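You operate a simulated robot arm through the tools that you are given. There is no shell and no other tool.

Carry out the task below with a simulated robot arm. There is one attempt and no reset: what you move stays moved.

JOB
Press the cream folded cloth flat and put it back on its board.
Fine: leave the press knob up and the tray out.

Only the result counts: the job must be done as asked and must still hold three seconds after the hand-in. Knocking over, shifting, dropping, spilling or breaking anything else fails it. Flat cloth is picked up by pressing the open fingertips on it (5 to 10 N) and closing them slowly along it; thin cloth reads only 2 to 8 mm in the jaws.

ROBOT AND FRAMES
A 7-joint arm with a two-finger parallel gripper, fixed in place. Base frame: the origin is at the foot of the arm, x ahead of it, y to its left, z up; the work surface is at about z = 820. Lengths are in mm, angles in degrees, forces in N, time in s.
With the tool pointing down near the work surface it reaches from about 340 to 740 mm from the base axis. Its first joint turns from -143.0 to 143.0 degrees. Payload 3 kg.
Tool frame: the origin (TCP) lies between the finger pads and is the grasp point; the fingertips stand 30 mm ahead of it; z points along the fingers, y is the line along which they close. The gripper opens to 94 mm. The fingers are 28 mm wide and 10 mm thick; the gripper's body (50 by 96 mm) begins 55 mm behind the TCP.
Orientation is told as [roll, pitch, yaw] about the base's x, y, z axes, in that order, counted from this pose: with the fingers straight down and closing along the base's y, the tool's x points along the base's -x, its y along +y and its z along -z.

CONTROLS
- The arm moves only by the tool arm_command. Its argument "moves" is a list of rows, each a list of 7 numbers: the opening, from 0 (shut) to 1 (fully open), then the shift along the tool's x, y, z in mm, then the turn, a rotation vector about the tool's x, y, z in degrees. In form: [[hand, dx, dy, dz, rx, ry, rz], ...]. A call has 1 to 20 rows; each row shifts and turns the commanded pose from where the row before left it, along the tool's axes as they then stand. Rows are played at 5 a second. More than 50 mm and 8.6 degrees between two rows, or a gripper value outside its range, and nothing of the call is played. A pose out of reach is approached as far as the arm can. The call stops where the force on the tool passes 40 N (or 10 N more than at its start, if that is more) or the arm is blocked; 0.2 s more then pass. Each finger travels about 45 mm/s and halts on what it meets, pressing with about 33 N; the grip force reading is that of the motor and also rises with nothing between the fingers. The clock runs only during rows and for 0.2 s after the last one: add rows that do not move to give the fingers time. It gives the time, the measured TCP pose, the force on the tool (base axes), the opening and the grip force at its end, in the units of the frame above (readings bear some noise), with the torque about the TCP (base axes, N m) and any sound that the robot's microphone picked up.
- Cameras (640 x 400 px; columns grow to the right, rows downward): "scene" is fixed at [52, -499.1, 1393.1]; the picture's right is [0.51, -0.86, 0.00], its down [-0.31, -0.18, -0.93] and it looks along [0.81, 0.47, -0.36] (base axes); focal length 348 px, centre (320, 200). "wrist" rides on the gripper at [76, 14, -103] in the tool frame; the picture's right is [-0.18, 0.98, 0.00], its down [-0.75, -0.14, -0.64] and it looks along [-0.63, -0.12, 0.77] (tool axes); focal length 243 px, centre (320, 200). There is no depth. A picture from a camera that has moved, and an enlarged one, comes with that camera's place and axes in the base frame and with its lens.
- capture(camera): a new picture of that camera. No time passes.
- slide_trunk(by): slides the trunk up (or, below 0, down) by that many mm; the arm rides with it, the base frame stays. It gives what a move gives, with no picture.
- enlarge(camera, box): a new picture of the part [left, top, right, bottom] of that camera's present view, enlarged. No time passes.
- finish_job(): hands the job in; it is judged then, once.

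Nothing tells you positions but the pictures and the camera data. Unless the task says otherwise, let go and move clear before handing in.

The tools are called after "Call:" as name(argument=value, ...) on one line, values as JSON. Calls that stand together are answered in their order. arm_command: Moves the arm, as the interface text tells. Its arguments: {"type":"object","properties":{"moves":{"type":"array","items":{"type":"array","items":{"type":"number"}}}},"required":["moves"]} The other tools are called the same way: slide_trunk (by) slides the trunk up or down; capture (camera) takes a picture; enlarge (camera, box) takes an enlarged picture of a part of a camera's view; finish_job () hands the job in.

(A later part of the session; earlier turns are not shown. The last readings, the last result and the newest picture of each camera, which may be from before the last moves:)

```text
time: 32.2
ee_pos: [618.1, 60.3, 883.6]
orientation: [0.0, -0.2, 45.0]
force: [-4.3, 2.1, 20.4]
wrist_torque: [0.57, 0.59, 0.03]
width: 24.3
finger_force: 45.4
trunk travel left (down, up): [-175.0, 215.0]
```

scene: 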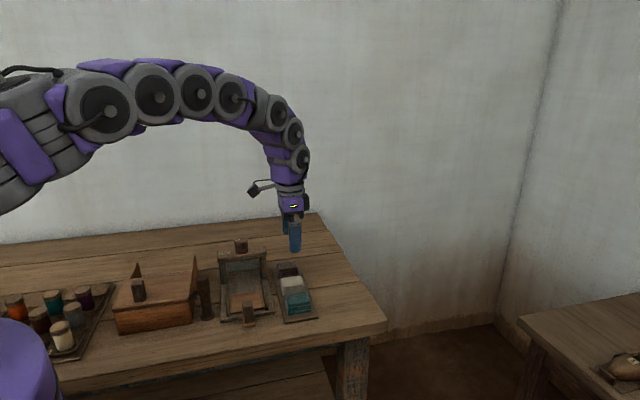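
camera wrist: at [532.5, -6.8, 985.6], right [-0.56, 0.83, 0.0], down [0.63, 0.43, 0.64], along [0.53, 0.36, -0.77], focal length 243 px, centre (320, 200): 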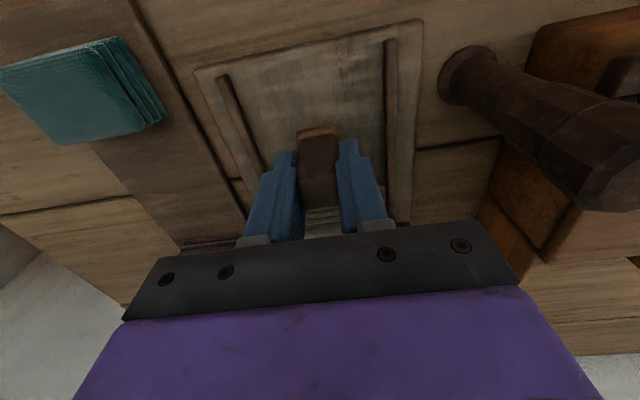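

Call:
arm_command(moves=[[0.15, -2, 0, -0.8, 0, 0, 0], [0.15, -1, 0, 0, 0, 0, 0], [0.15, 0, 0, 0, 0, 0, 0]])

Call:
enlarge(camera="scene", box=[200, 230, 300, 330])

```text
time: 33.0
ee_pos: [618.5, 60.3, 883.7]
orientation: [0.1, 0.0, 45.1]
force: [-20.7, -9.6, 9.5]
wrist_torque: [-0.93, -0.12, 0.04]
width: 24.4
finger_force: 44.9
trunk travel left (down, up): [-175.0, 215.0]
```

```text
4.00 times, centred on (250, 280) of scene
camera zoom: at [52.0, -499.1, 1393.1], right [0.51, -0.86, 0.0], down [-0.31, -0.18, -0.93], along [0.81, 0.47, -0.36], focal length 1394 px, centre (600, -120)
```

zoom: 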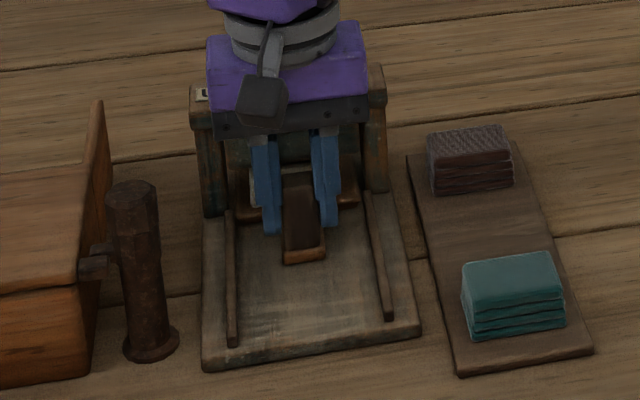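

The tray met its stop after about 120 mm (21 N against the push). I'll ease off, release the post and rise straight up, then look at the press with the cloth in it.

Call:
arm_command(moves=[[0.15, 2.5, 0, 0, 0, 0, 0], [0.25, 0, 0, 0, 0, 0, 0], [0.32, 0, 0, 0, 0, 0, 0], [0.4, 0, 0, 0, 0, 0, 0], [0.48, 0, 0, 0, 0, 0, 0], [0.48, 0, 0, 0, 0, 0, 0]])

Call:
arm_command(moves=[[0.48, 0, 0, -10, 0, 0, 0], [0.48, 0, 0, -25, 0, 0, 0], [0.48, 0, 0, -30, 0, 0, 0], [0.48, 30, 0, -30, 0, 0, 0], [0.48, 40, 0, -20, 0, 0, 0], [0.48, 0, 0, 0, 0, 0, 0]])

Call:
capture(camera="wrist")

Call:
enlarge(camera="scene", box=[200, 230, 300, 330])

```text
time: 34.4
ee_pos: [619.2, 61.4, 884.9]
orientation: [0.0, 0.0, 45.1]
force: [0.0, -1.3, -0.7]
wrist_torque: [0.0, -0.02, -0.02]
width: 45.2
finger_force: 0.2
trunk travel left (down, up): [-175.0, 215.0]
```

```text
time: 35.8
ee_pos: [569.4, 10.8, 996.1]
orientation: [-0.1, 0.0, 45.0]
force: [0.2, -0.9, 0.4]
wrist_torque: [0.01, -0.01, 0.0]
width: 45.3
finger_force: 0.1
trunk travel left (down, up): [-175.0, 215.0]
```

```text
taken
camera wrist: at [506.5, -32.6, 1099.3], right [-0.57, 0.82, 0.0], down [0.63, 0.43, 0.64], along [0.53, 0.36, -0.77], focal length 243 px, centre (320, 200)
```

wrist: 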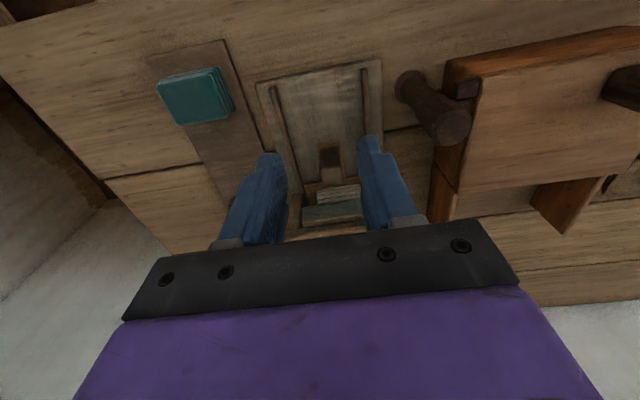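

```text
4.00 times, centred on (250, 280) of scene
camera zoom: at [52.0, -499.1, 1393.1], right [0.51, -0.86, 0.0], down [-0.31, -0.18, -0.93], along [0.81, 0.47, -0.36], focal length 1394 px, centre (600, -120)
```

zoom: 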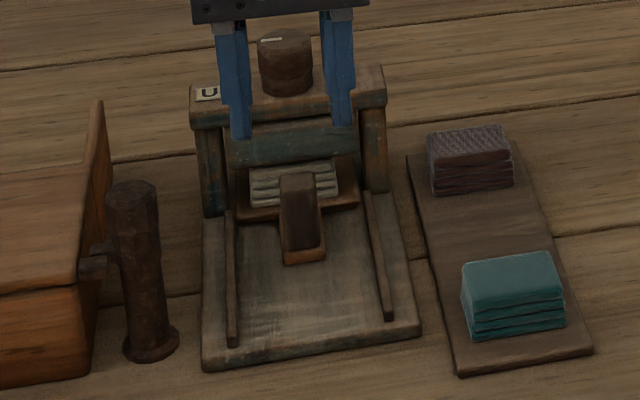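

The tray is home and the cloth sits centred under the plate. Next is the knob (about 38 mm across, top near z = 952), so I'll move over it for an accurate look.

Call:
arm_command(moves=[[0.7, -10, 0, -34, 0, 0, 0], [0.7, -35, 0, 0, 0, 0, 0], [0.7, -35, 0, 0, 0, 0, 0], [0.7, -35, 0, 0, 0, 0, 0], [0.7, -25, 0, 0, 0, 0, 0], [0.7, 0, 0, 0, 0, 0, 0]])

Call:
capture(camera="wrist")

Call:
enlarge(camera="wrist", box=[240, 40, 400, 180])

```text
time: 37.2
ee_pos: [668.0, 111.7, 1031.6]
orientation: [0.0, 0.1, 45.0]
force: [-0.3, 1.1, -0.9]
wrist_torque: [0.0, 0.02, -0.03]
width: 65.7
finger_force: 0.2
trunk travel left (down, up): [-175.0, 215.0]
```

```text
taken
camera wrist: at [604.3, 66.6, 1133.7], right [-0.56, 0.83, 0.0], down [0.63, 0.43, 0.64], along [0.53, 0.36, -0.77], focal length 243 px, centre (320, 200)
```

wrist: 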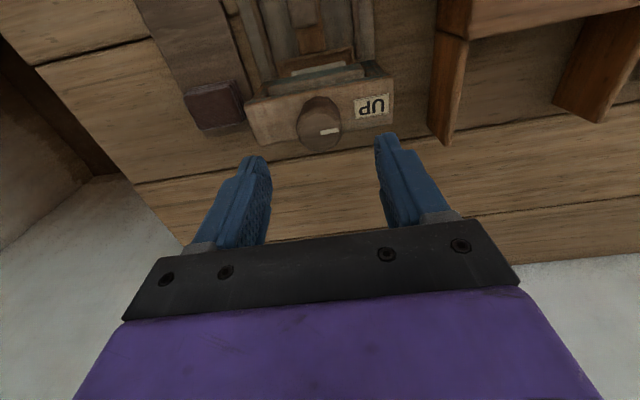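

```text
2.86 times, centred on (320, 110) of wrist
camera zoom: at [604.3, 66.6, 1133.7], right [-0.56, 0.83, 0.0], down [0.63, 0.43, 0.64], along [0.53, 0.36, -0.77], focal length 693 px, centre (320, 457)
```

zoom: 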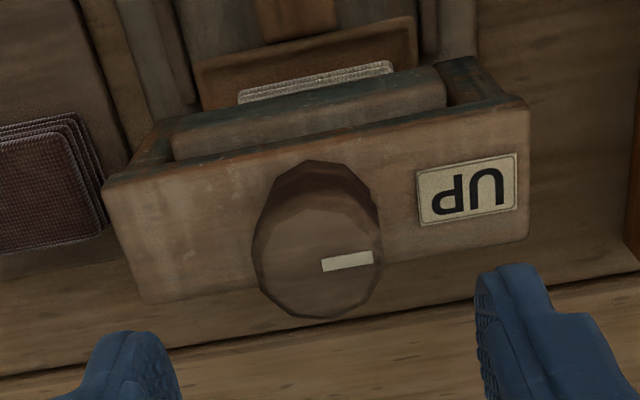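

Call:
arm_command(moves=[[0.7, -3, -1, 15, 0, 0, 0], [0.7, 0, 0, 20, 0, 0, 0], [0.7, 0, 0, 20, 0, 0, 0], [0.7, 0, 0, 15, 0, 0, 0], [0.7, 0, 0, 6, 0, 0, 0], [0.7, 0, 0, 0, 0, 0, 0]])

Call:
capture(camera="wrist")

Call:
enlarge(camera="scene", box=[200, 210, 300, 310])

```text
time: 38.6
ee_pos: [671.1, 112.4, 956.0]
orientation: [-0.1, 0.1, 45.0]
force: [-0.3, 0.6, 0.8]
wrist_torque: [0.03, 0.03, -0.02]
width: 65.9
finger_force: 0.1
trunk travel left (down, up): [-175.0, 215.0]
```

```text
taken
camera wrist: at [608.7, 68.0, 1058.9], right [-0.56, 0.83, 0.0], down [0.63, 0.43, 0.64], along [0.53, 0.36, -0.77], focal length 243 px, centre (320, 200)
```

wrist: 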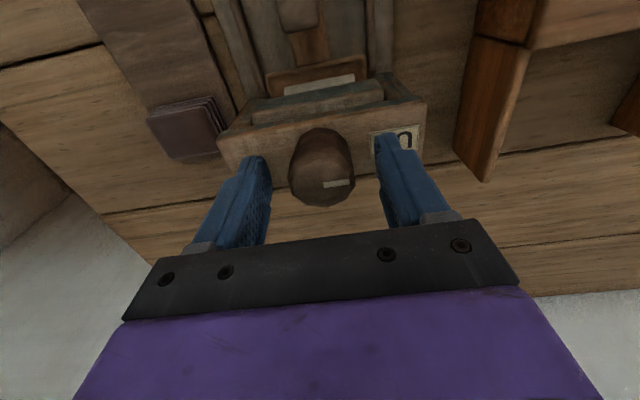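

```text
4.00 times, centred on (250, 260) of scene
camera zoom: at [52.0, -499.1, 1393.1], right [0.51, -0.86, 0.0], down [-0.31, -0.18, -0.93], along [0.81, 0.47, -0.36], focal length 1394 px, centre (600, -40)
```

zoom: 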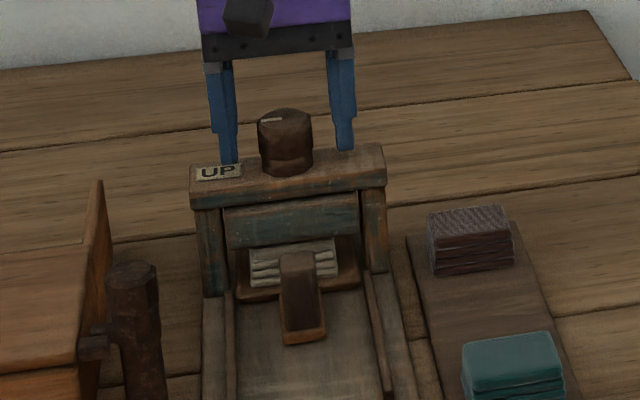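

Call:
enlarge(camera="wrist", box=[260, 100, 400, 220])

Call:
enlarge(camera="scene", box=[240, 215, 300, 265])

```text
3.33 times, centred on (330, 160) of wrist
camera zoom: at [608.7, 68.0, 1058.9], right [-0.56, 0.83, 0.0], down [0.63, 0.43, 0.64], along [0.53, 0.36, -0.77], focal length 809 px, centre (287, 333)
```

zoom: 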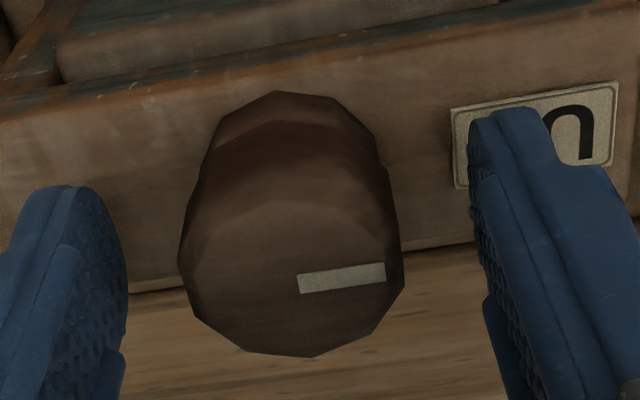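

```text
8.00 times, centred on (270, 240) of scene
camera zoom: at [52.0, -499.1, 1393.1], right [0.51, -0.86, 0.0], down [-0.31, -0.18, -0.93], along [0.81, 0.47, -0.36], focal length 2788 px, centre (720, -120)
```

zoom: 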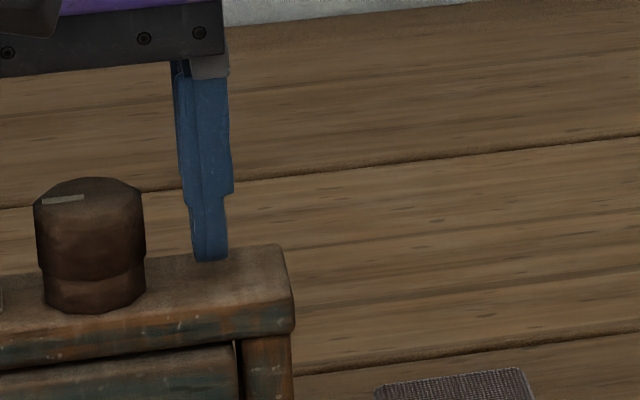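

Call:
arm_command(moves=[[0.62, -1, 1.3, 2, 0, 0, 0], [0.54, 0, 0, 0, 0, 0, 0], [0.48, 0, 0, 0, 0, 0, 0], [0.43, 0, 0, 0, 0, 0, 0], [0.4, 0, 0, 0, 0, 0, 0], [0.36, 0, 0, 0, 0, 0, 0], [0.32, 0, 0, 0, 0, 0, 0], [0.28, 0, 0, 0, 0, 0, 0], [0.28, 0, 0, 0, 0, 0, 0]])

Call:
enlarge(camera="wrist", box=[260, 100, 400, 220])

```text
time: 40.6
ee_pos: [672.0, 113.3, 955.3]
orientation: [-0.1, 0.1, 45.0]
force: [4.9, -2.2, -1.2]
wrist_torque: [0.2, 0.12, 0.0]
width: 37.7
finger_force: 45.0
trunk travel left (down, up): [-175.0, 215.0]
```

```text
3.33 times, centred on (330, 160) of wrist
camera zoom: at [608.4, 68.9, 1057.3], right [-0.56, 0.83, 0.0], down [0.63, 0.43, 0.64], along [0.53, 0.36, -0.77], focal length 809 px, centre (287, 333)
```

zoom: 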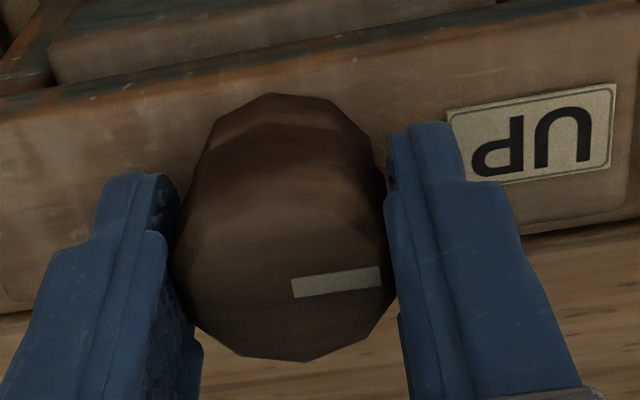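

The knob is gripped. I'll try a small clockwise turn and watch the torque.

Call:
arm_command(moves=[[0.28, 0, -0.5, 0, 0, 0, 3], [0.28, 0, 0, 0, 0, 0, 4], [0.28, 0, 0, 0, 0, 0, 5], [0.28, 0, 0, 0, 0, 0, 0]])

Call:
enlarge(camera="wrist", box=[260, 100, 400, 220])

Call:
enlarge(camera="scene", box=[200, 210, 300, 310])

```text
time: 41.6
ee_pos: [671.9, 113.3, 955.1]
orientation: [0.0, 0.0, 33.0]
force: [0.9, -0.5, 7.4]
wrist_torque: [0.15, 1.27, 0.01]
width: 37.8
finger_force: 44.6
trunk travel left (down, up): [-175.0, 215.0]
```

```text
3.33 times, centred on (330, 160) of wrist
camera zoom: at [600.7, 83.2, 1057.3], right [-0.38, 0.92, 0.0], down [0.71, 0.29, 0.64], along [0.59, 0.24, -0.77], focal length 809 px, centre (287, 333)
```

zoom: 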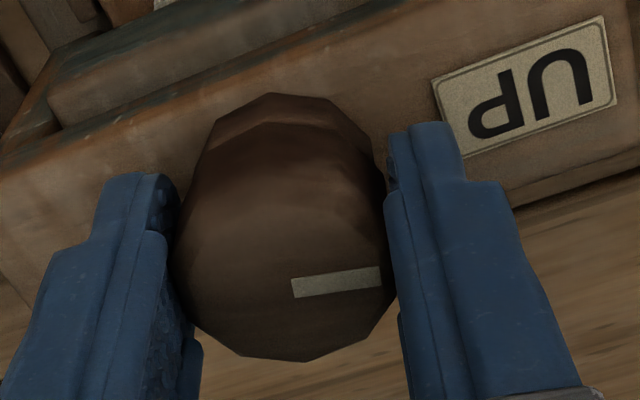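

```text
4.00 times, centred on (250, 260) of scene
camera zoom: at [52.0, -499.1, 1393.1], right [0.51, -0.86, 0.0], down [-0.31, -0.18, -0.93], along [0.81, 0.47, -0.36], focal length 1394 px, centre (600, -40)
```

zoom: 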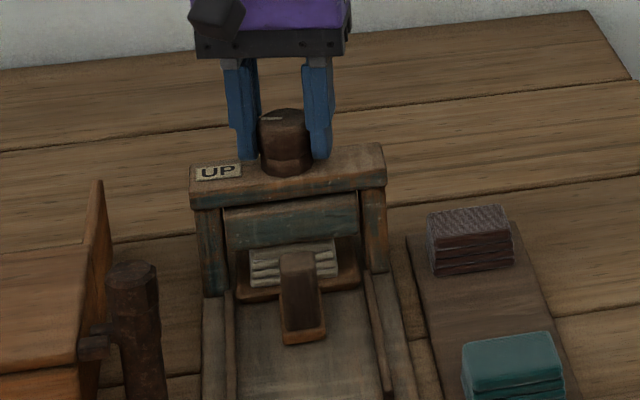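

Call:
arm_command(moves=[[0.28, 0, 0, 0, 0, 0, 6], [0.28, 0, 0, 0, 0, 0, 6], [0.28, 0, 0, 0, 0, 0, 6], [0.28, 0, 0, 0, 0, 0, 6], [0.28, 0, 0, 0, 0, 0, 6], [0.28, 0, 0, 0, 0, 0, 0]])

Call:
enlarge(camera="wrist", box=[240, 60, 400, 220])

Call:
enlarge(camera="scene", box=[200, 210, 300, 310])

```text
time: 43.0
ee_pos: [671.1, 113.3, 954.5]
orientation: [-0.1, 0.0, 2.9]
force: [-2.9, 0.3, 4.7]
wrist_torque: [0.48, -0.29, -0.01]
width: 37.8
finger_force: 45.4
trunk travel left (down, up): [-175.0, 215.0]
```

```text
2.50 times, centred on (320, 140) of wrist
camera zoom: at [595.6, 123.1, 1057.3], right [0.13, 0.99, 0.0], down [0.76, -0.1, 0.64], along [0.64, -0.09, -0.77], focal length 606 px, centre (320, 350)
```

zoom: 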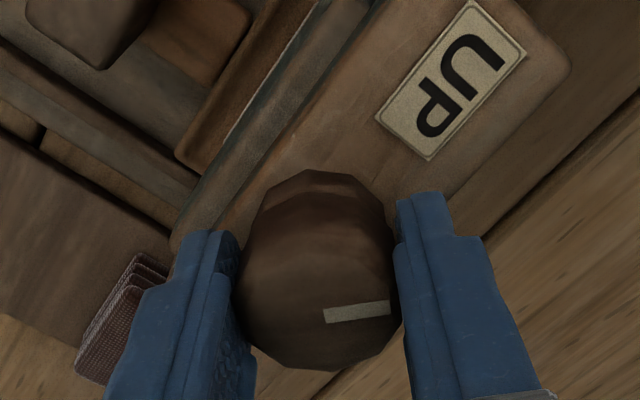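

```text
4.00 times, centred on (250, 260) of scene
camera zoom: at [52.0, -499.1, 1393.1], right [0.51, -0.86, 0.0], down [-0.31, -0.18, -0.93], along [0.81, 0.47, -0.36], focal length 1394 px, centre (600, -40)
```

zoom: 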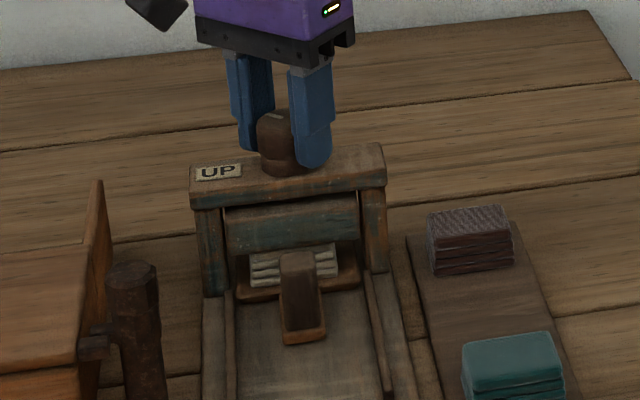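

The plate seems to be coming down a little as the knob turns clockwise, so I'll keep turning and watch the forces.

Call:
arm_command(moves=[[0.28, 0, 0, 0, 0, 0, 6], [0.28, 0, 0, 0, 0, 0, 6], [0.28, 0, 0, 0, 0, 0, 6], [0.28, 0, 0, 0, 0, 0, 6], [0.28, 0, 0, 0, 0, 0, 6], [0.28, 0, 0, 0, 0, 0, 6], [0.28, 0, 0, 0, 0, 0, 6], [0.28, 0, 0, 0, 0, 0, 6], [0.28, 0, 0, 0, 0, 0, 0]])

Call:
enlarge(camera="wrist", box=[240, 60, 400, 220])

Call:
enlarge(camera="scene", box=[200, 210, 300, 310])

```text
time: 45.0
ee_pos: [671.8, 112.9, 955.3]
orientation: [-0.1, -0.1, -45.1]
force: [-1.9, 3.1, 4.4]
wrist_torque: [-0.21, -0.55, -0.01]
width: 37.5
finger_force: 45.3
trunk travel left (down, up): [-175.0, 215.0]
```

```text
2.50 times, centred on (320, 140) of wrist
camera zoom: at [628.6, 176.7, 1057.2], right [0.83, 0.56, 0.0], down [0.43, -0.63, 0.64], along [0.36, -0.53, -0.77], focal length 606 px, centre (320, 350)
```

zoom: 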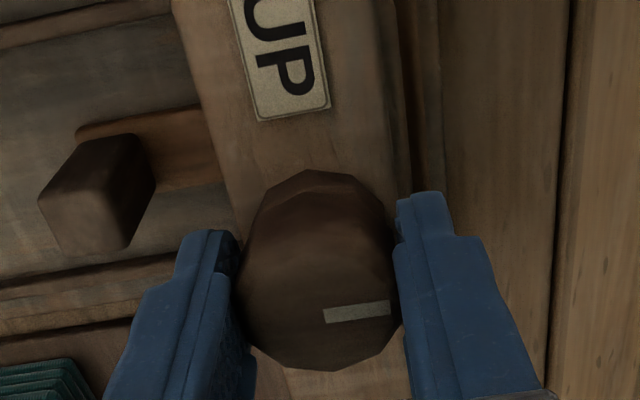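

```text
4.00 times, centred on (250, 260) of scene
camera zoom: at [52.0, -499.1, 1393.1], right [0.51, -0.86, 0.0], down [-0.31, -0.18, -0.93], along [0.81, 0.47, -0.36], focal length 1394 px, centre (600, -40)
```

zoom: 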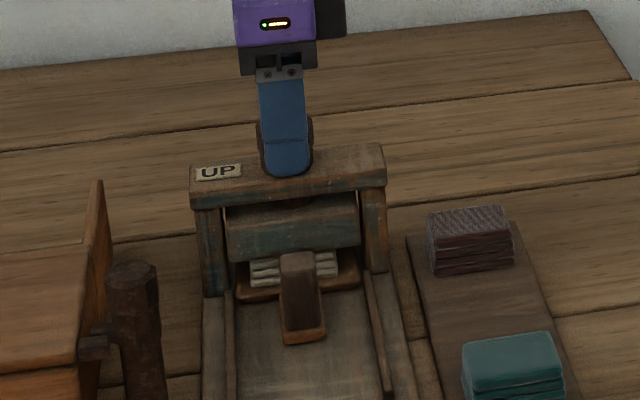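

Call:
arm_command(moves=[[0.28, 0, 0, 0, 0, 0, 6], [0.28, 0, 0, 0, 0, 0, 6], [0.28, 0, 0, 0, 0, 0, 6], [0.28, 0, 0, 0, 0, 0, 6], [0.28, 0, 0, 0, 0, 0, 0]])

Call:
enlarge(camera="scene", box=[200, 210, 300, 310])

```text
time: 46.2
ee_pos: [672.6, 112.4, 956.3]
orientation: [0.0, -0.2, -69.0]
force: [-2.0, 3.2, 0.8]
wrist_torque: [0.53, 0.19, 0.03]
width: 37.9
finger_force: 44.6
trunk travel left (down, up): [-175.0, 215.0]
```

```text
4.00 times, centred on (250, 260) of scene
camera zoom: at [52.0, -499.1, 1393.1], right [0.51, -0.86, 0.0], down [-0.31, -0.18, -0.93], along [0.81, 0.47, -0.36], focal length 1394 px, centre (600, -40)
```

zoom: 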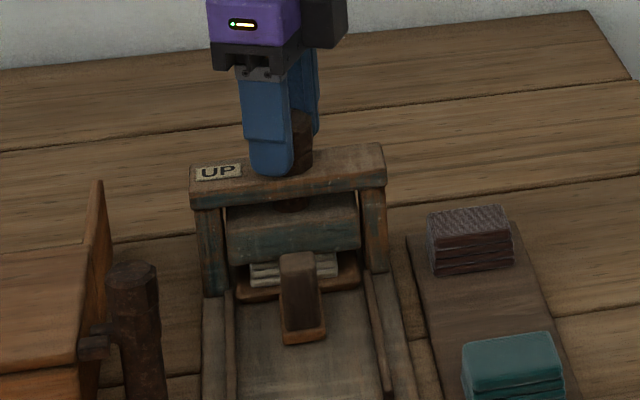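

Call:
arm_command(moves=[[0.28, 0, 0, 0, 0, 0, 6], [0.28, 0, 0, 0, 0, 0, 6], [0.28, 0, 0, 0, 0, 0, 6], [0.28, 0, 0, 0, 0, 0, 6], [0.28, 0, 0, 0, 0, 0, 0]])

Call:
enlarge(camera="scene", box=[200, 210, 300, 310])

```text
time: 47.4
ee_pos: [671.8, 112.8, 955.3]
orientation: [0.0, 0.0, -93.1]
force: [-5.7, -3.5, -3.2]
wrist_torque: [-0.06, -0.11, 0.19]
width: 36.0
finger_force: 31.6
trunk travel left (down, up): [-175.0, 215.0]
```

```text
4.00 times, centred on (250, 260) of scene
camera zoom: at [52.0, -499.1, 1393.1], right [0.51, -0.86, 0.0], down [-0.31, -0.18, -0.93], along [0.81, 0.47, -0.36], focal length 1394 px, centre (600, -40)
```

zoom: 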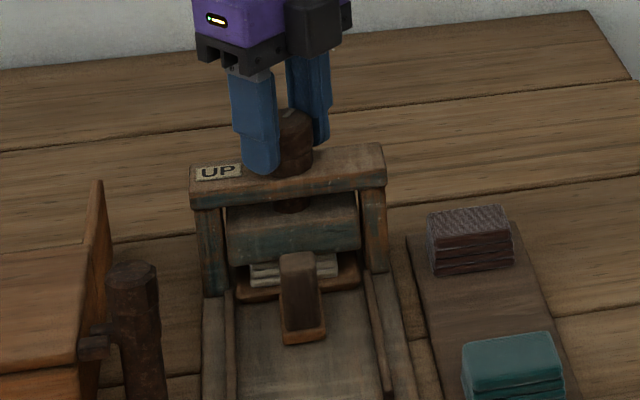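

Call:
enlarge(camera="wrist", box=[240, 60, 400, 220])

Call:
enlarge(camera="scene", box=[240, 250, 300, 300])

```text
2.50 times, centred on (320, 140) of wrist
camera zoom: at [690.8, 187.4, 1057.0], right [0.97, -0.24, 0.0], down [-0.18, -0.74, 0.64], along [-0.15, -0.62, -0.77], focal length 606 px, centre (320, 350)
```

zoom: 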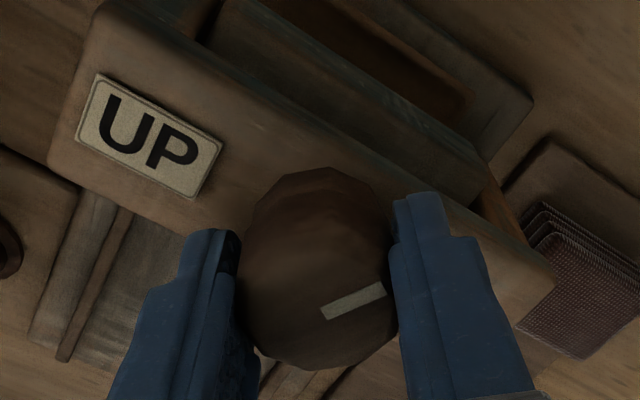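

```text
8.00 times, centred on (270, 275) of scene
camera zoom: at [52.0, -499.1, 1393.1], right [0.51, -0.86, 0.0], down [-0.31, -0.18, -0.93], along [0.81, 0.47, -0.36], focal length 2788 px, centre (720, -400)
```

zoom: 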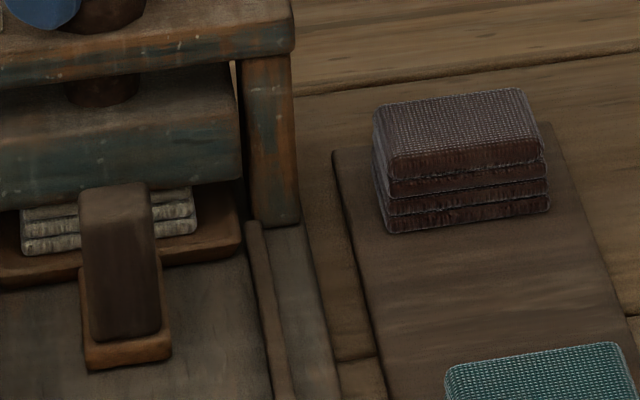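

Call:
enlarge(camera="scene", box=[210, 250, 280, 310])

Call:
capture(camera="wrist")

```text
6.67 times, centred on (245, 280) of scene
camera zoom: at [52.0, -499.1, 1393.1], right [0.51, -0.86, 0.0], down [-0.31, -0.18, -0.93], along [0.81, 0.47, -0.36], focal length 2323 px, centre (820, -333)
```

zoom: 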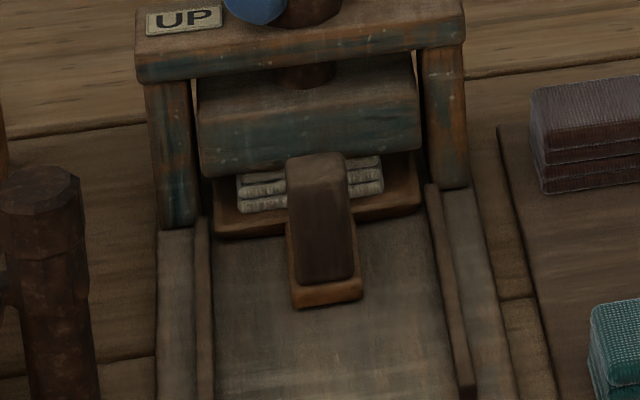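

```text
taken
camera wrist: at [690.8, 187.4, 1057.0], right [0.97, -0.24, 0.0], down [-0.18, -0.74, 0.64], along [-0.15, -0.62, -0.77], focal length 243 px, centre (320, 200)
```

wrist: 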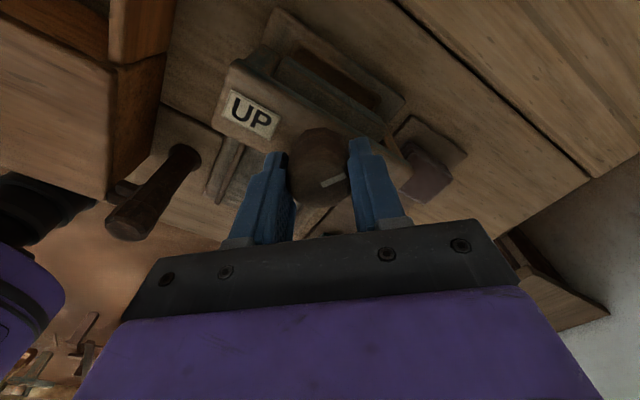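

The plate has dropped about 15 mm and is now squeezing the cloth, and the fingers slipped onto the knob's flats (width 36 mm). I'll squeeze fully and continue slowly.

Call:
arm_command(moves=[[0.1, 0, 0, 0, 0, 0, 0], [0.1, 0, 0, 0, 0, 0, 3], [0.1, 0, 0, 0, 0, 0, 3], [0.1, 0, 0, 0, 0, 0, 3], [0.1, 0, 0, 0, 0, 0, 3]])

Call:
enlarge(camera="wrist", box=[240, 60, 400, 220])

Call:
enlarge(camera="scene", box=[210, 250, 280, 310])

```text
time: 48.6
ee_pos: [671.4, 113.7, 955.5]
orientation: [0.2, 0.0, -105.1]
force: [-2.8, -0.2, 0.6]
wrist_torque: [0.0, 0.43, 1.09]
width: 37.7
finger_force: 44.7
trunk travel left (down, up): [-175.0, 215.0]
```

```text
2.50 times, centred on (320, 140) of wrist
camera zoom: at [705.8, 183.3, 1057.2], right [0.9, -0.43, 0.0], down [-0.33, -0.69, 0.64], along [-0.28, -0.58, -0.77], focal length 606 px, centre (320, 350)
```

zoom: 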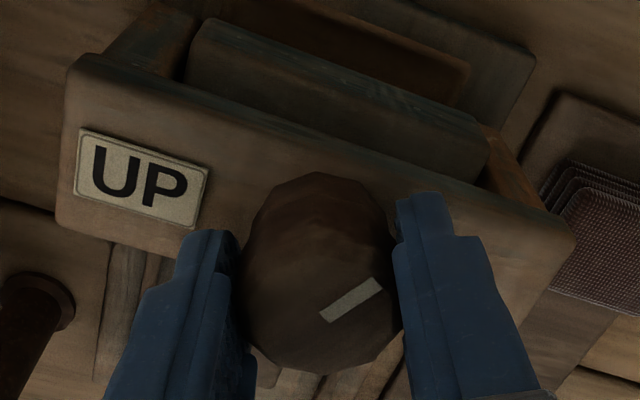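

```text
6.67 times, centred on (245, 280) of scene
camera zoom: at [52.0, -499.1, 1393.1], right [0.51, -0.86, 0.0], down [-0.31, -0.18, -0.93], along [0.81, 0.47, -0.36], focal length 2323 px, centre (820, -333)
```

zoom: 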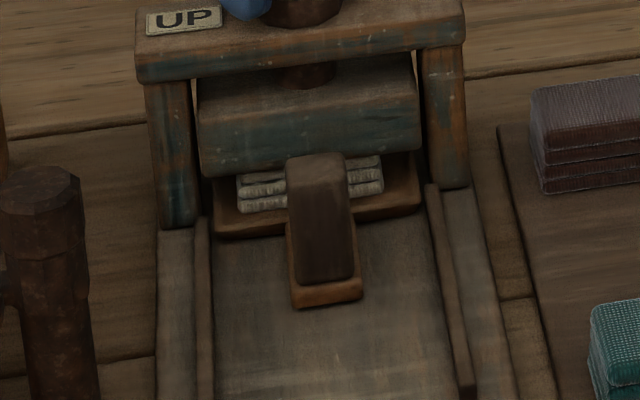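

The knob stopped near 120° of turn (torque 1.1 N m, and the plate no longer moves). I'll hold here for a few seconds and see whether the cloth settles.

Call:
arm_command(moves=[[0.1, 0, 0, 0, 0, 0, 0], [0.1, 0, 0, 0, 0, 0, 0], [0.1, 0, 0, 0, 0, 0, 0], [0.1, 0, 0, 0, 0, 0, 0], [0.1, 0, 0, 0, 0, 0, 0], [0.1, 0, 0, 0, 0, 0, 0], [0.1, 0, 0, 0, 0, 0, 0], [0.1, 0, 0, 0, 0, 0, 0], [0.1, 0, 0, 0, 0, 0, 0], [0.1, 0, 0, 0, 0, 0, 0], [0.1, 0, 0, 0, 0, 0, 0], [0.1, 0, 0, 0, 0, 0, 0], [0.1, 0, 0, 0, 0, 0, 0], [0.1, 0, 0, 0, 0, 0, 0], [0.1, 0, 0, 0, 0, 0, 0]])

Call:
enlarge(camera="scene", box=[210, 250, 280, 310])

Call:
enlarge(camera="wrist", box=[240, 60, 400, 220])

```text
time: 51.8
ee_pos: [672.4, 114.1, 954.0]
orientation: [0.1, 0.0, -105.0]
force: [9.5, 6.7, 15.3]
wrist_torque: [0.19, 0.33, 0.8]
width: 37.3
finger_force: 45.1
trunk travel left (down, up): [-175.0, 215.0]
```

```text
6.67 times, centred on (245, 280) of scene
camera zoom: at [52.0, -499.1, 1393.1], right [0.51, -0.86, 0.0], down [-0.31, -0.18, -0.93], along [0.81, 0.47, -0.36], focal length 2323 px, centre (820, -333)
```

zoom: 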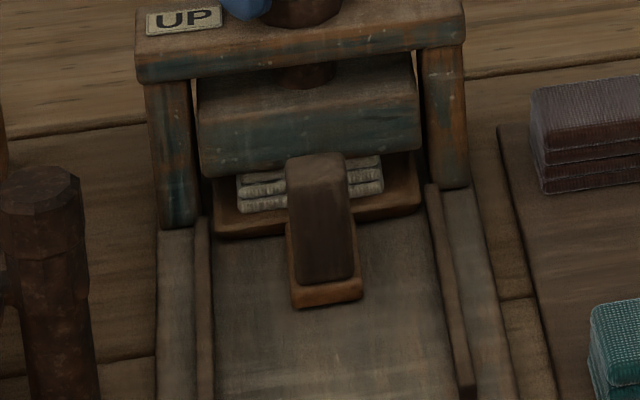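

```text
2.50 times, centred on (320, 140) of wrist
camera zoom: at [705.9, 183.3, 1057.2], right [0.9, -0.43, 0.0], down [-0.33, -0.69, 0.64], along [-0.28, -0.58, -0.77], focal length 606 px, centre (320, 350)
```

zoom: 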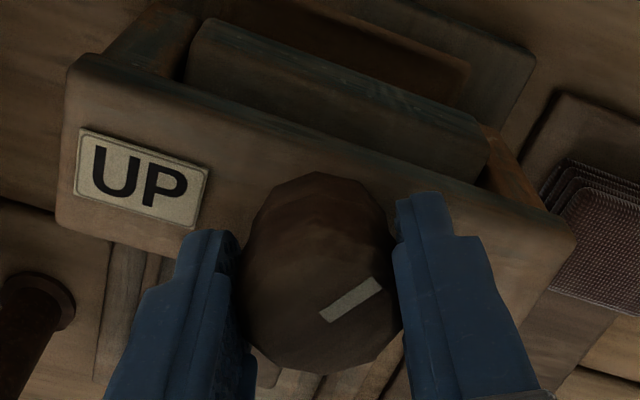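

The plate is holding against a hard stop, so I take the press as fully down. I'll turn the knob back counter-clockwise towards UP.

Call:
arm_command(moves=[[0.1, 0, 0, 0, 0, 0, -3], [0.1, 0, 0, 0, 0, 0, -6], [0.1, 0, 0, 0, 0, 0, -6], [0.1, 0, 0, 0, 0, 0, -6], [0.1, 0, 0, 0, 0, 0, -6], [0.1, 0, 0, 0, 0, 0, -6], [0.1, 0, 0, 0, 0, 0, -6], [0.1, 0, 0, 0, 0, 0, -6], [0.1, 0, 0, 0, 0, 0, -6], [0.1, 0, 0, 0, 0, 0, 0]])

Call:
enlarge(camera="scene", box=[210, 250, 280, 310])

Call:
enlarge(camera="wrist", box=[240, 60, 400, 220])

```text
time: 54.0
ee_pos: [671.0, 113.0, 955.0]
orientation: [-0.1, 0.0, -54.0]
force: [-10.9, 10.7, 5.0]
wrist_torque: [0.19, -0.46, 0.01]
width: 37.4
finger_force: 44.7
trunk travel left (down, up): [-175.0, 215.0]
```

```text
6.67 times, centred on (245, 280) of scene
camera zoom: at [52.0, -499.1, 1393.1], right [0.51, -0.86, 0.0], down [-0.31, -0.18, -0.93], along [0.81, 0.47, -0.36], focal length 2323 px, centre (820, -333)
```

zoom: 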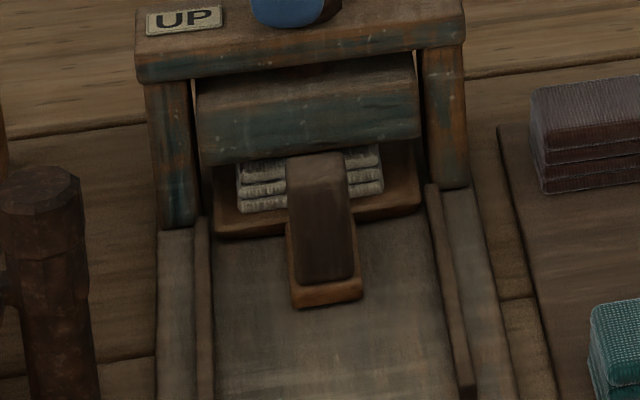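

```text
2.50 times, centred on (320, 140) of wrist
camera zoom: at [638.8, 183.3, 1057.0], right [0.9, 0.43, 0.0], down [0.33, -0.69, 0.64], along [0.28, -0.58, -0.77], focal length 606 px, centre (320, 350)
```

zoom: 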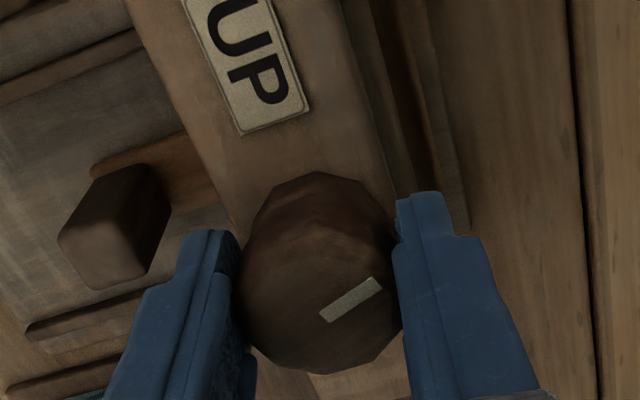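

Call:
arm_command(moves=[[0.1, 0, 0, 0, 0, 0, -6], [0.1, 0, 0, 0, 0, 0, -6], [0.1, 0, 0, 0, 0, 0, -6], [0.1, 0, 0, 0, 0, 0, -6], [0.1, 0, 0, 0, 0, 0, -6], [0.1, 0, 0, 0, 0, 0, -6], [0.1, 0, 0, 0, 0, 0, -6], [0.1, 0, 0, 0, 0, 0, -6], [0.1, 0, 0, 0, 0, 0, -6], [0.1, 0, 0, 0, 0, 0, -6], [0.1, 0, 0, 0, 0, 0, 0]])

Call:
enlarge(camera="scene", box=[210, 250, 280, 310])

Call:
enlarge(camera="wrist", box=[240, 60, 400, 220])

```text
time: 56.4
ee_pos: [672.1, 113.6, 954.8]
orientation: [0.0, 0.1, 6.0]
force: [-24.7, -3.1, -8.4]
wrist_torque: [0.35, 0.07, 0.0]
width: 37.7
finger_force: 44.5
trunk travel left (down, up): [-175.0, 215.0]
```

```text
6.67 times, centred on (245, 280) of scene
camera zoom: at [52.0, -499.1, 1393.1], right [0.51, -0.86, 0.0], down [-0.31, -0.18, -0.93], along [0.81, 0.47, -0.36], focal length 2323 px, centre (820, -333)
```

zoom: 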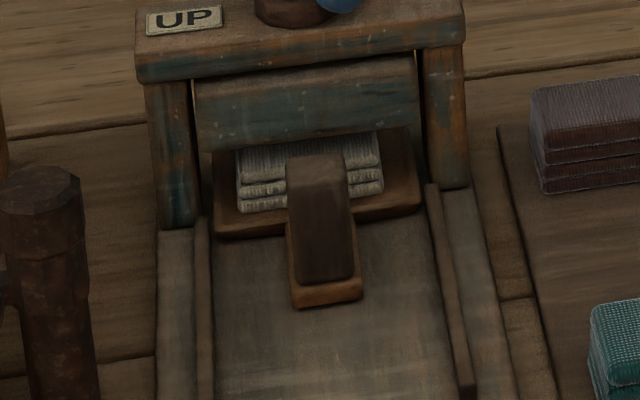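

```text
2.50 times, centred on (320, 140) of wrist
camera zoom: at [594.9, 118.9, 1057.3], right [0.08, 1.0, 0.0], down [0.77, -0.06, 0.64], along [0.64, -0.05, -0.77], focal length 606 px, centre (320, 350)
```

zoom: 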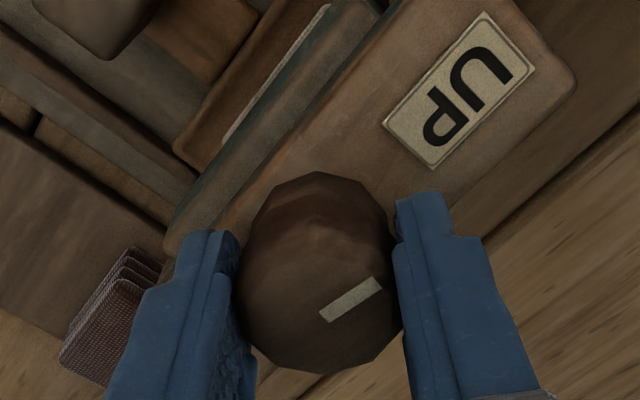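

Call:
enlarge(camera="scene", box=[228, 265, 268, 290])

Call:
arm_command(moves=[[0.1, 0, 0, 0, 0, 0, -4], [0.1, 0, 0, 0, 0, 0, -4], [0.1, 0, 0, 0, 0, 0, 0]])

Call:
enlarge(camera="wrist", box=[240, 60, 400, 220])

Call:
enlarge(camera="scene", box=[210, 210, 280, 290])

```text
16.00 times, centred on (248, 278) of scene
camera zoom: at [52.0, -499.1, 1393.1], right [0.51, -0.86, 0.0], down [-0.31, -0.18, -0.93], along [0.81, 0.47, -0.36], focal length 5576 px, centre (1472, -1040)
```

zoom: 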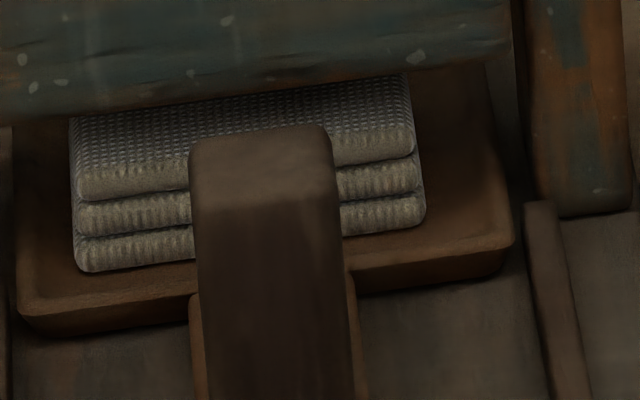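

```text
time: 57.2
ee_pos: [671.2, 114.5, 954.9]
orientation: [0.1, 0.1, 14.0]
force: [-29.3, -5.0, -16.1]
wrist_torque: [0.0, 0.59, 0.01]
width: 37.5
finger_force: 45.3
trunk travel left (down, up): [-175.0, 215.0]
```

```text
2.50 times, centred on (320, 140) of wrist
camera zoom: at [594.8, 108.0, 1057.3], right [-0.06, 1.0, 0.0], down [0.77, 0.05, 0.64], along [0.64, 0.04, -0.77], focal length 606 px, centre (320, 350)
```

zoom: 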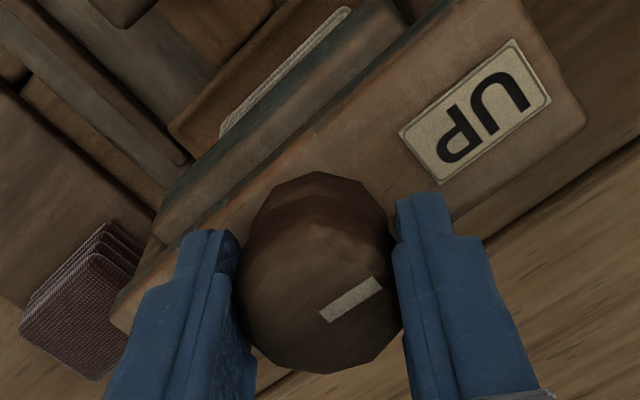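

```text
5.00 times, centred on (245, 250) of scene
camera zoom: at [52.0, -499.1, 1393.1], right [0.51, -0.86, 0.0], down [-0.31, -0.18, -0.93], along [0.81, 0.47, -0.36], focal length 1742 px, centre (695, -50)
```

zoom: 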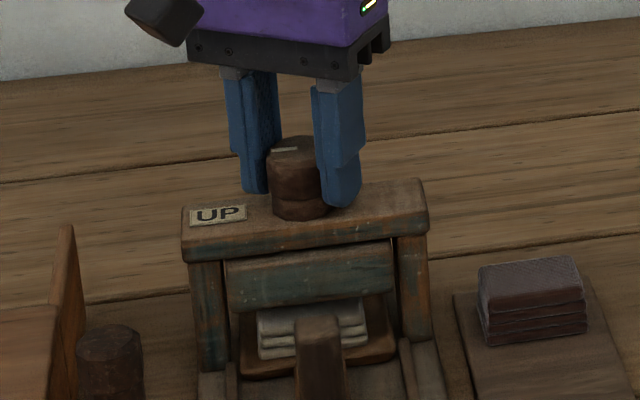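

Call:
enlarge(camera="scene", box=[278, 285, 318, 318])

Call:
enlarge(camera="scene", box=[228, 265, 268, 290])

Call:
enlarge(camera="scene", box=[295, 255, 335, 280])

```text
12.12 times, centred on (298, 302) of scene
camera zoom: at [52.0, -499.1, 1393.1], right [0.51, -0.86, 0.0], down [-0.31, -0.18, -0.93], along [0.81, 0.47, -0.36], focal length 4224 px, centre (587, -1030)
```

zoom: 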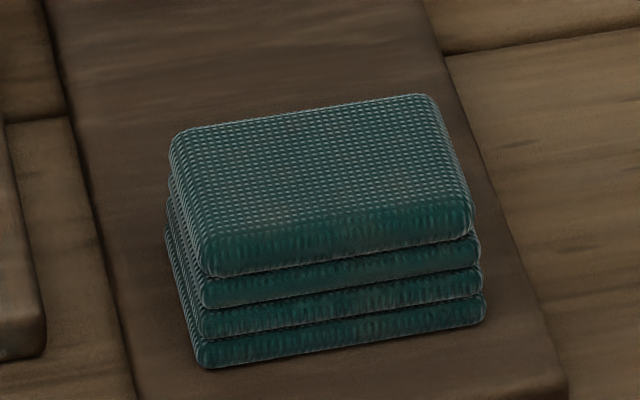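

```text
16.00 times, centred on (248, 278) of scene
camera zoom: at [52.0, -499.1, 1393.1], right [0.51, -0.86, 0.0], down [-0.31, -0.18, -0.93], along [0.81, 0.47, -0.36], focal length 5576 px, centre (1472, -1040)
```

zoom: 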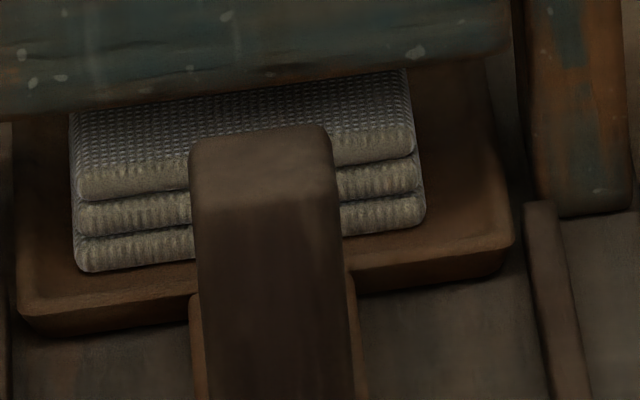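

```text
16.00 times, centred on (315, 268) of scene
camera zoom: at [52.0, -499.1, 1393.1], right [0.51, -0.86, 0.0], down [-0.31, -0.18, -0.93], along [0.81, 0.47, -0.36], focal length 5576 px, centre (400, -880)
```

zoom: 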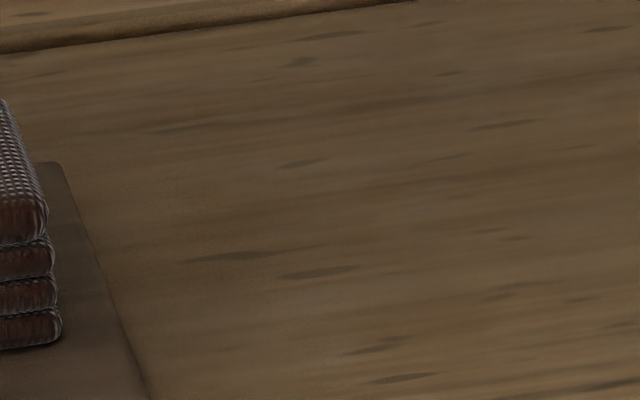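

The plate is nearly back up, and the cloth now shows fewer, tighter layers than its neighbours. I'll finish turning the knob until it meets its UP stop.

Call:
arm_command(moves=[[0.1, 0, 0, 0, 0, 0, -3], [0.1, 0, 0, 0, 0, 0, -2], [0.1, 0, 0, 0, 0, 0, 0]])

Call:
enlarge(camera="wrist", box=[240, 60, 400, 220])

Call:
enlarge(camera="scene", box=[200, 210, 300, 310])

```text
time: 58.0
ee_pos: [673.3, 113.8, 954.7]
orientation: [0.0, 0.0, 19.0]
force: [-23.2, -6.2, -22.7]
wrist_torque: [0.22, -0.34, -0.08]
width: 37.1
finger_force: 44.4
trunk travel left (down, up): [-175.0, 215.0]
```

```text
2.50 times, centred on (320, 140) of wrist
camera zoom: at [596.2, 101.5, 1057.2], right [-0.15, 0.99, 0.0], down [0.76, 0.11, 0.64], along [0.64, 0.09, -0.77], focal length 606 px, centre (320, 350)
```

zoom: 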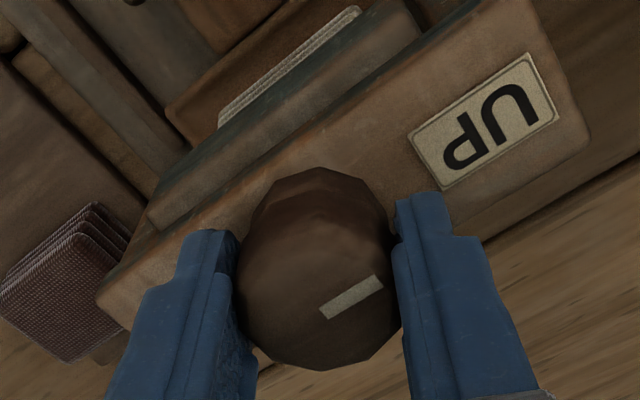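

```text
4.00 times, centred on (250, 260) of scene
camera zoom: at [52.0, -499.1, 1393.1], right [0.51, -0.86, 0.0], down [-0.31, -0.18, -0.93], along [0.81, 0.47, -0.36], focal length 1394 px, centre (600, -40)
```

zoom: 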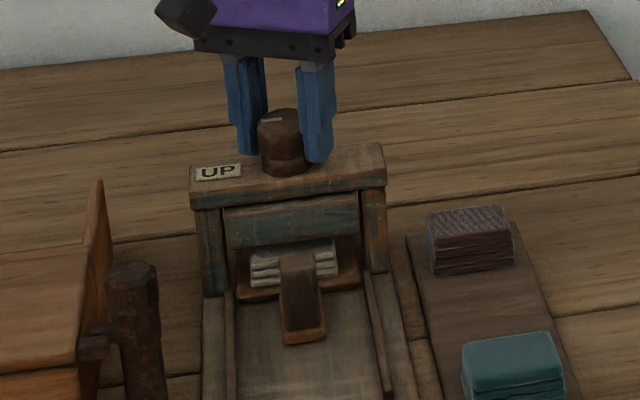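

Call:
arm_command(moves=[[0.4, 0, 0, 0, 0, 0, 0], [0.45, 0, 0, 0, 0, 0, 0], [0.5, 0, 0, 0, 0, 0, 0], [0.6, 0, 0, 0, 0, 0, 0], [0.68, 0, 0, 0, 0, 0, 0], [0.68, 0, 0, -15, 0, 0, 0], [0.68, 0, 0, -30, 0, 0, 0], [0.68, 0, 0, -30, 0, 0, 0], [0.68, 0, 0, 0, 0, 0, 0]])

Call:
capture(camera="wrist")

Call:
enlarge(camera="scene", box=[200, 210, 300, 310])

Call:
enlarge(camera="scene", box=[228, 265, 268, 290])

```text
time: 60.0
ee_pos: [672.2, 113.1, 1029.4]
orientation: [0.0, -0.1, 19.0]
force: [-0.2, -0.1, -0.2]
wrist_torque: [0.0, 0.04, 0.0]
width: 63.9
finger_force: 0.0
trunk travel left (down, up): [-175.0, 215.0]
```

```text
taken
camera wrist: at [595.9, 101.2, 1131.6], right [-0.15, 0.99, 0.0], down [0.76, 0.11, 0.64], along [0.64, 0.09, -0.77], focal length 243 px, centre (320, 200)
```

wrist: 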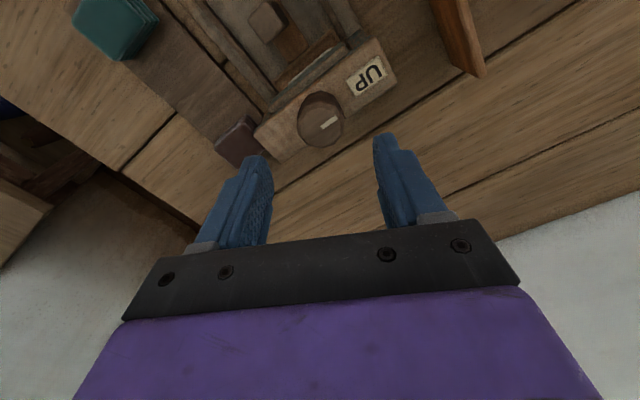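

```text
4.00 times, centred on (250, 260) of scene
camera zoom: at [52.0, -499.1, 1393.1], right [0.51, -0.86, 0.0], down [-0.31, -0.18, -0.93], along [0.81, 0.47, -0.36], focal length 1394 px, centre (600, -40)
```

zoom: 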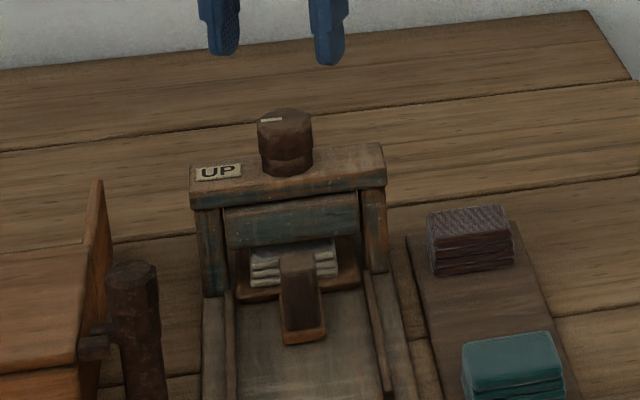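

```text
16.00 times, centred on (248, 278) of scene
camera zoom: at [52.0, -499.1, 1393.1], right [0.51, -0.86, 0.0], down [-0.31, -0.18, -0.93], along [0.81, 0.47, -0.36], focal length 5576 px, centre (1472, -1040)
```

zoom: 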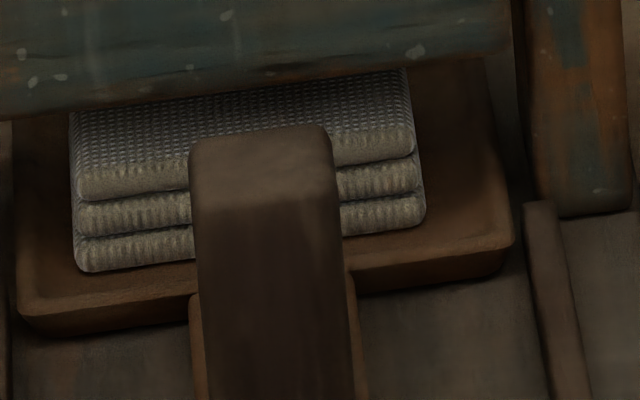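

The knob is back at UP and released, and the cloth has stayed thinner than its neighbours. I'll return over the handle post in the same orientation as before.

Call:
arm_command(moves=[[0.6, 0, 0, 0, 0, 0, -6.5], [0.55, 0, 0, 0, 0, 0, -6.5], [0.5, 0, 0, 0, 0, 0, -6.5], [0.48, 0, 0, 0, 0, 0, -6.5], [0.48, 37, 0, 0, 0, 0, 0], [0.48, 37, 0, 0, 0, 0, 0], [0.48, 0, 0, 0, 0, 0, 0]])

Call:
enlarge(camera="wrist", box=[240, 40, 400, 180])

```text
time: 61.6
ee_pos: [620.4, 57.5, 1030.1]
orientation: [0.0, 0.0, 45.1]
force: [-0.7, 0.0, -0.2]
wrist_torque: [-0.02, 0.01, -0.01]
width: 45.1
finger_force: 0.1
trunk travel left (down, up): [-175.0, 215.0]
```

```text
2.86 times, centred on (320, 110) of wrist
camera zoom: at [557.1, 13.9, 1132.3], right [-0.57, 0.82, 0.0], down [0.63, 0.43, 0.64], along [0.53, 0.36, -0.77], focal length 693 px, centre (320, 457)
```

zoom: 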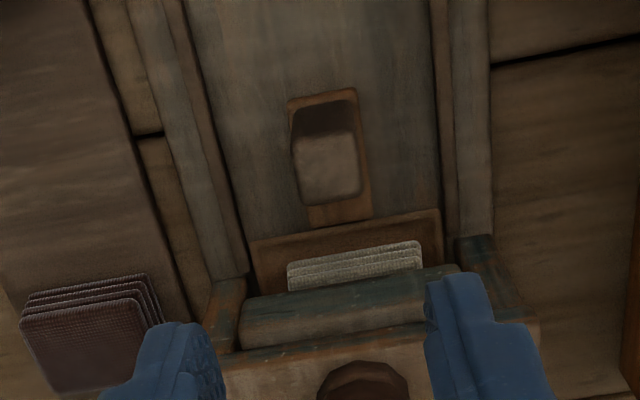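

Call:
arm_command(moves=[[0.52, 0, 3.2, 20, 0, 0, 0], [0.52, 0, 0, 30, 0, 0, 0], [0.52, 0, 0, 30, 0, 0, 0], [0.52, 0, 0, 30, 0, 0, 0], [0.52, 0, 0, 20, 0, 0, 0], [0.52, 0, 0, 15, 0, 0, 0], [0.52, 0, 0, 0, 0, 0, 0]])

Call:
enlarge(camera="wrist", box=[240, 80, 400, 220])

```text
time: 63.2
ee_pos: [617.3, 62.2, 884.0]
orientation: [0.0, 0.0, 45.0]
force: [-1.0, -1.4, -0.8]
wrist_torque: [-0.01, -0.04, 0.04]
width: 49.0
finger_force: 0.1
trunk travel left (down, up): [-175.0, 215.0]
```

```text
2.86 times, centred on (320, 150) of wrist
camera zoom: at [553.4, 19.2, 986.3], right [-0.57, 0.82, 0.0], down [0.63, 0.43, 0.64], along [0.53, 0.36, -0.77], focal length 693 px, centre (320, 343)
```

zoom: 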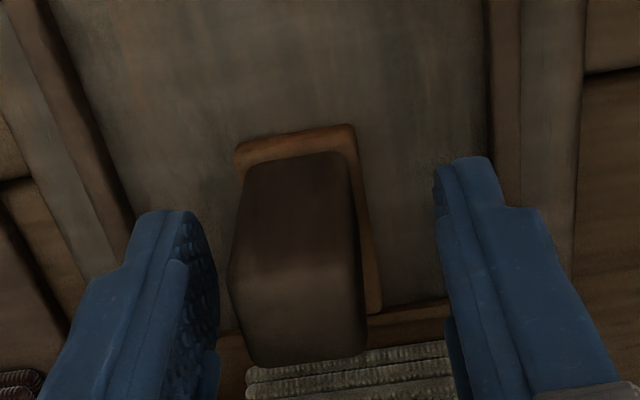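

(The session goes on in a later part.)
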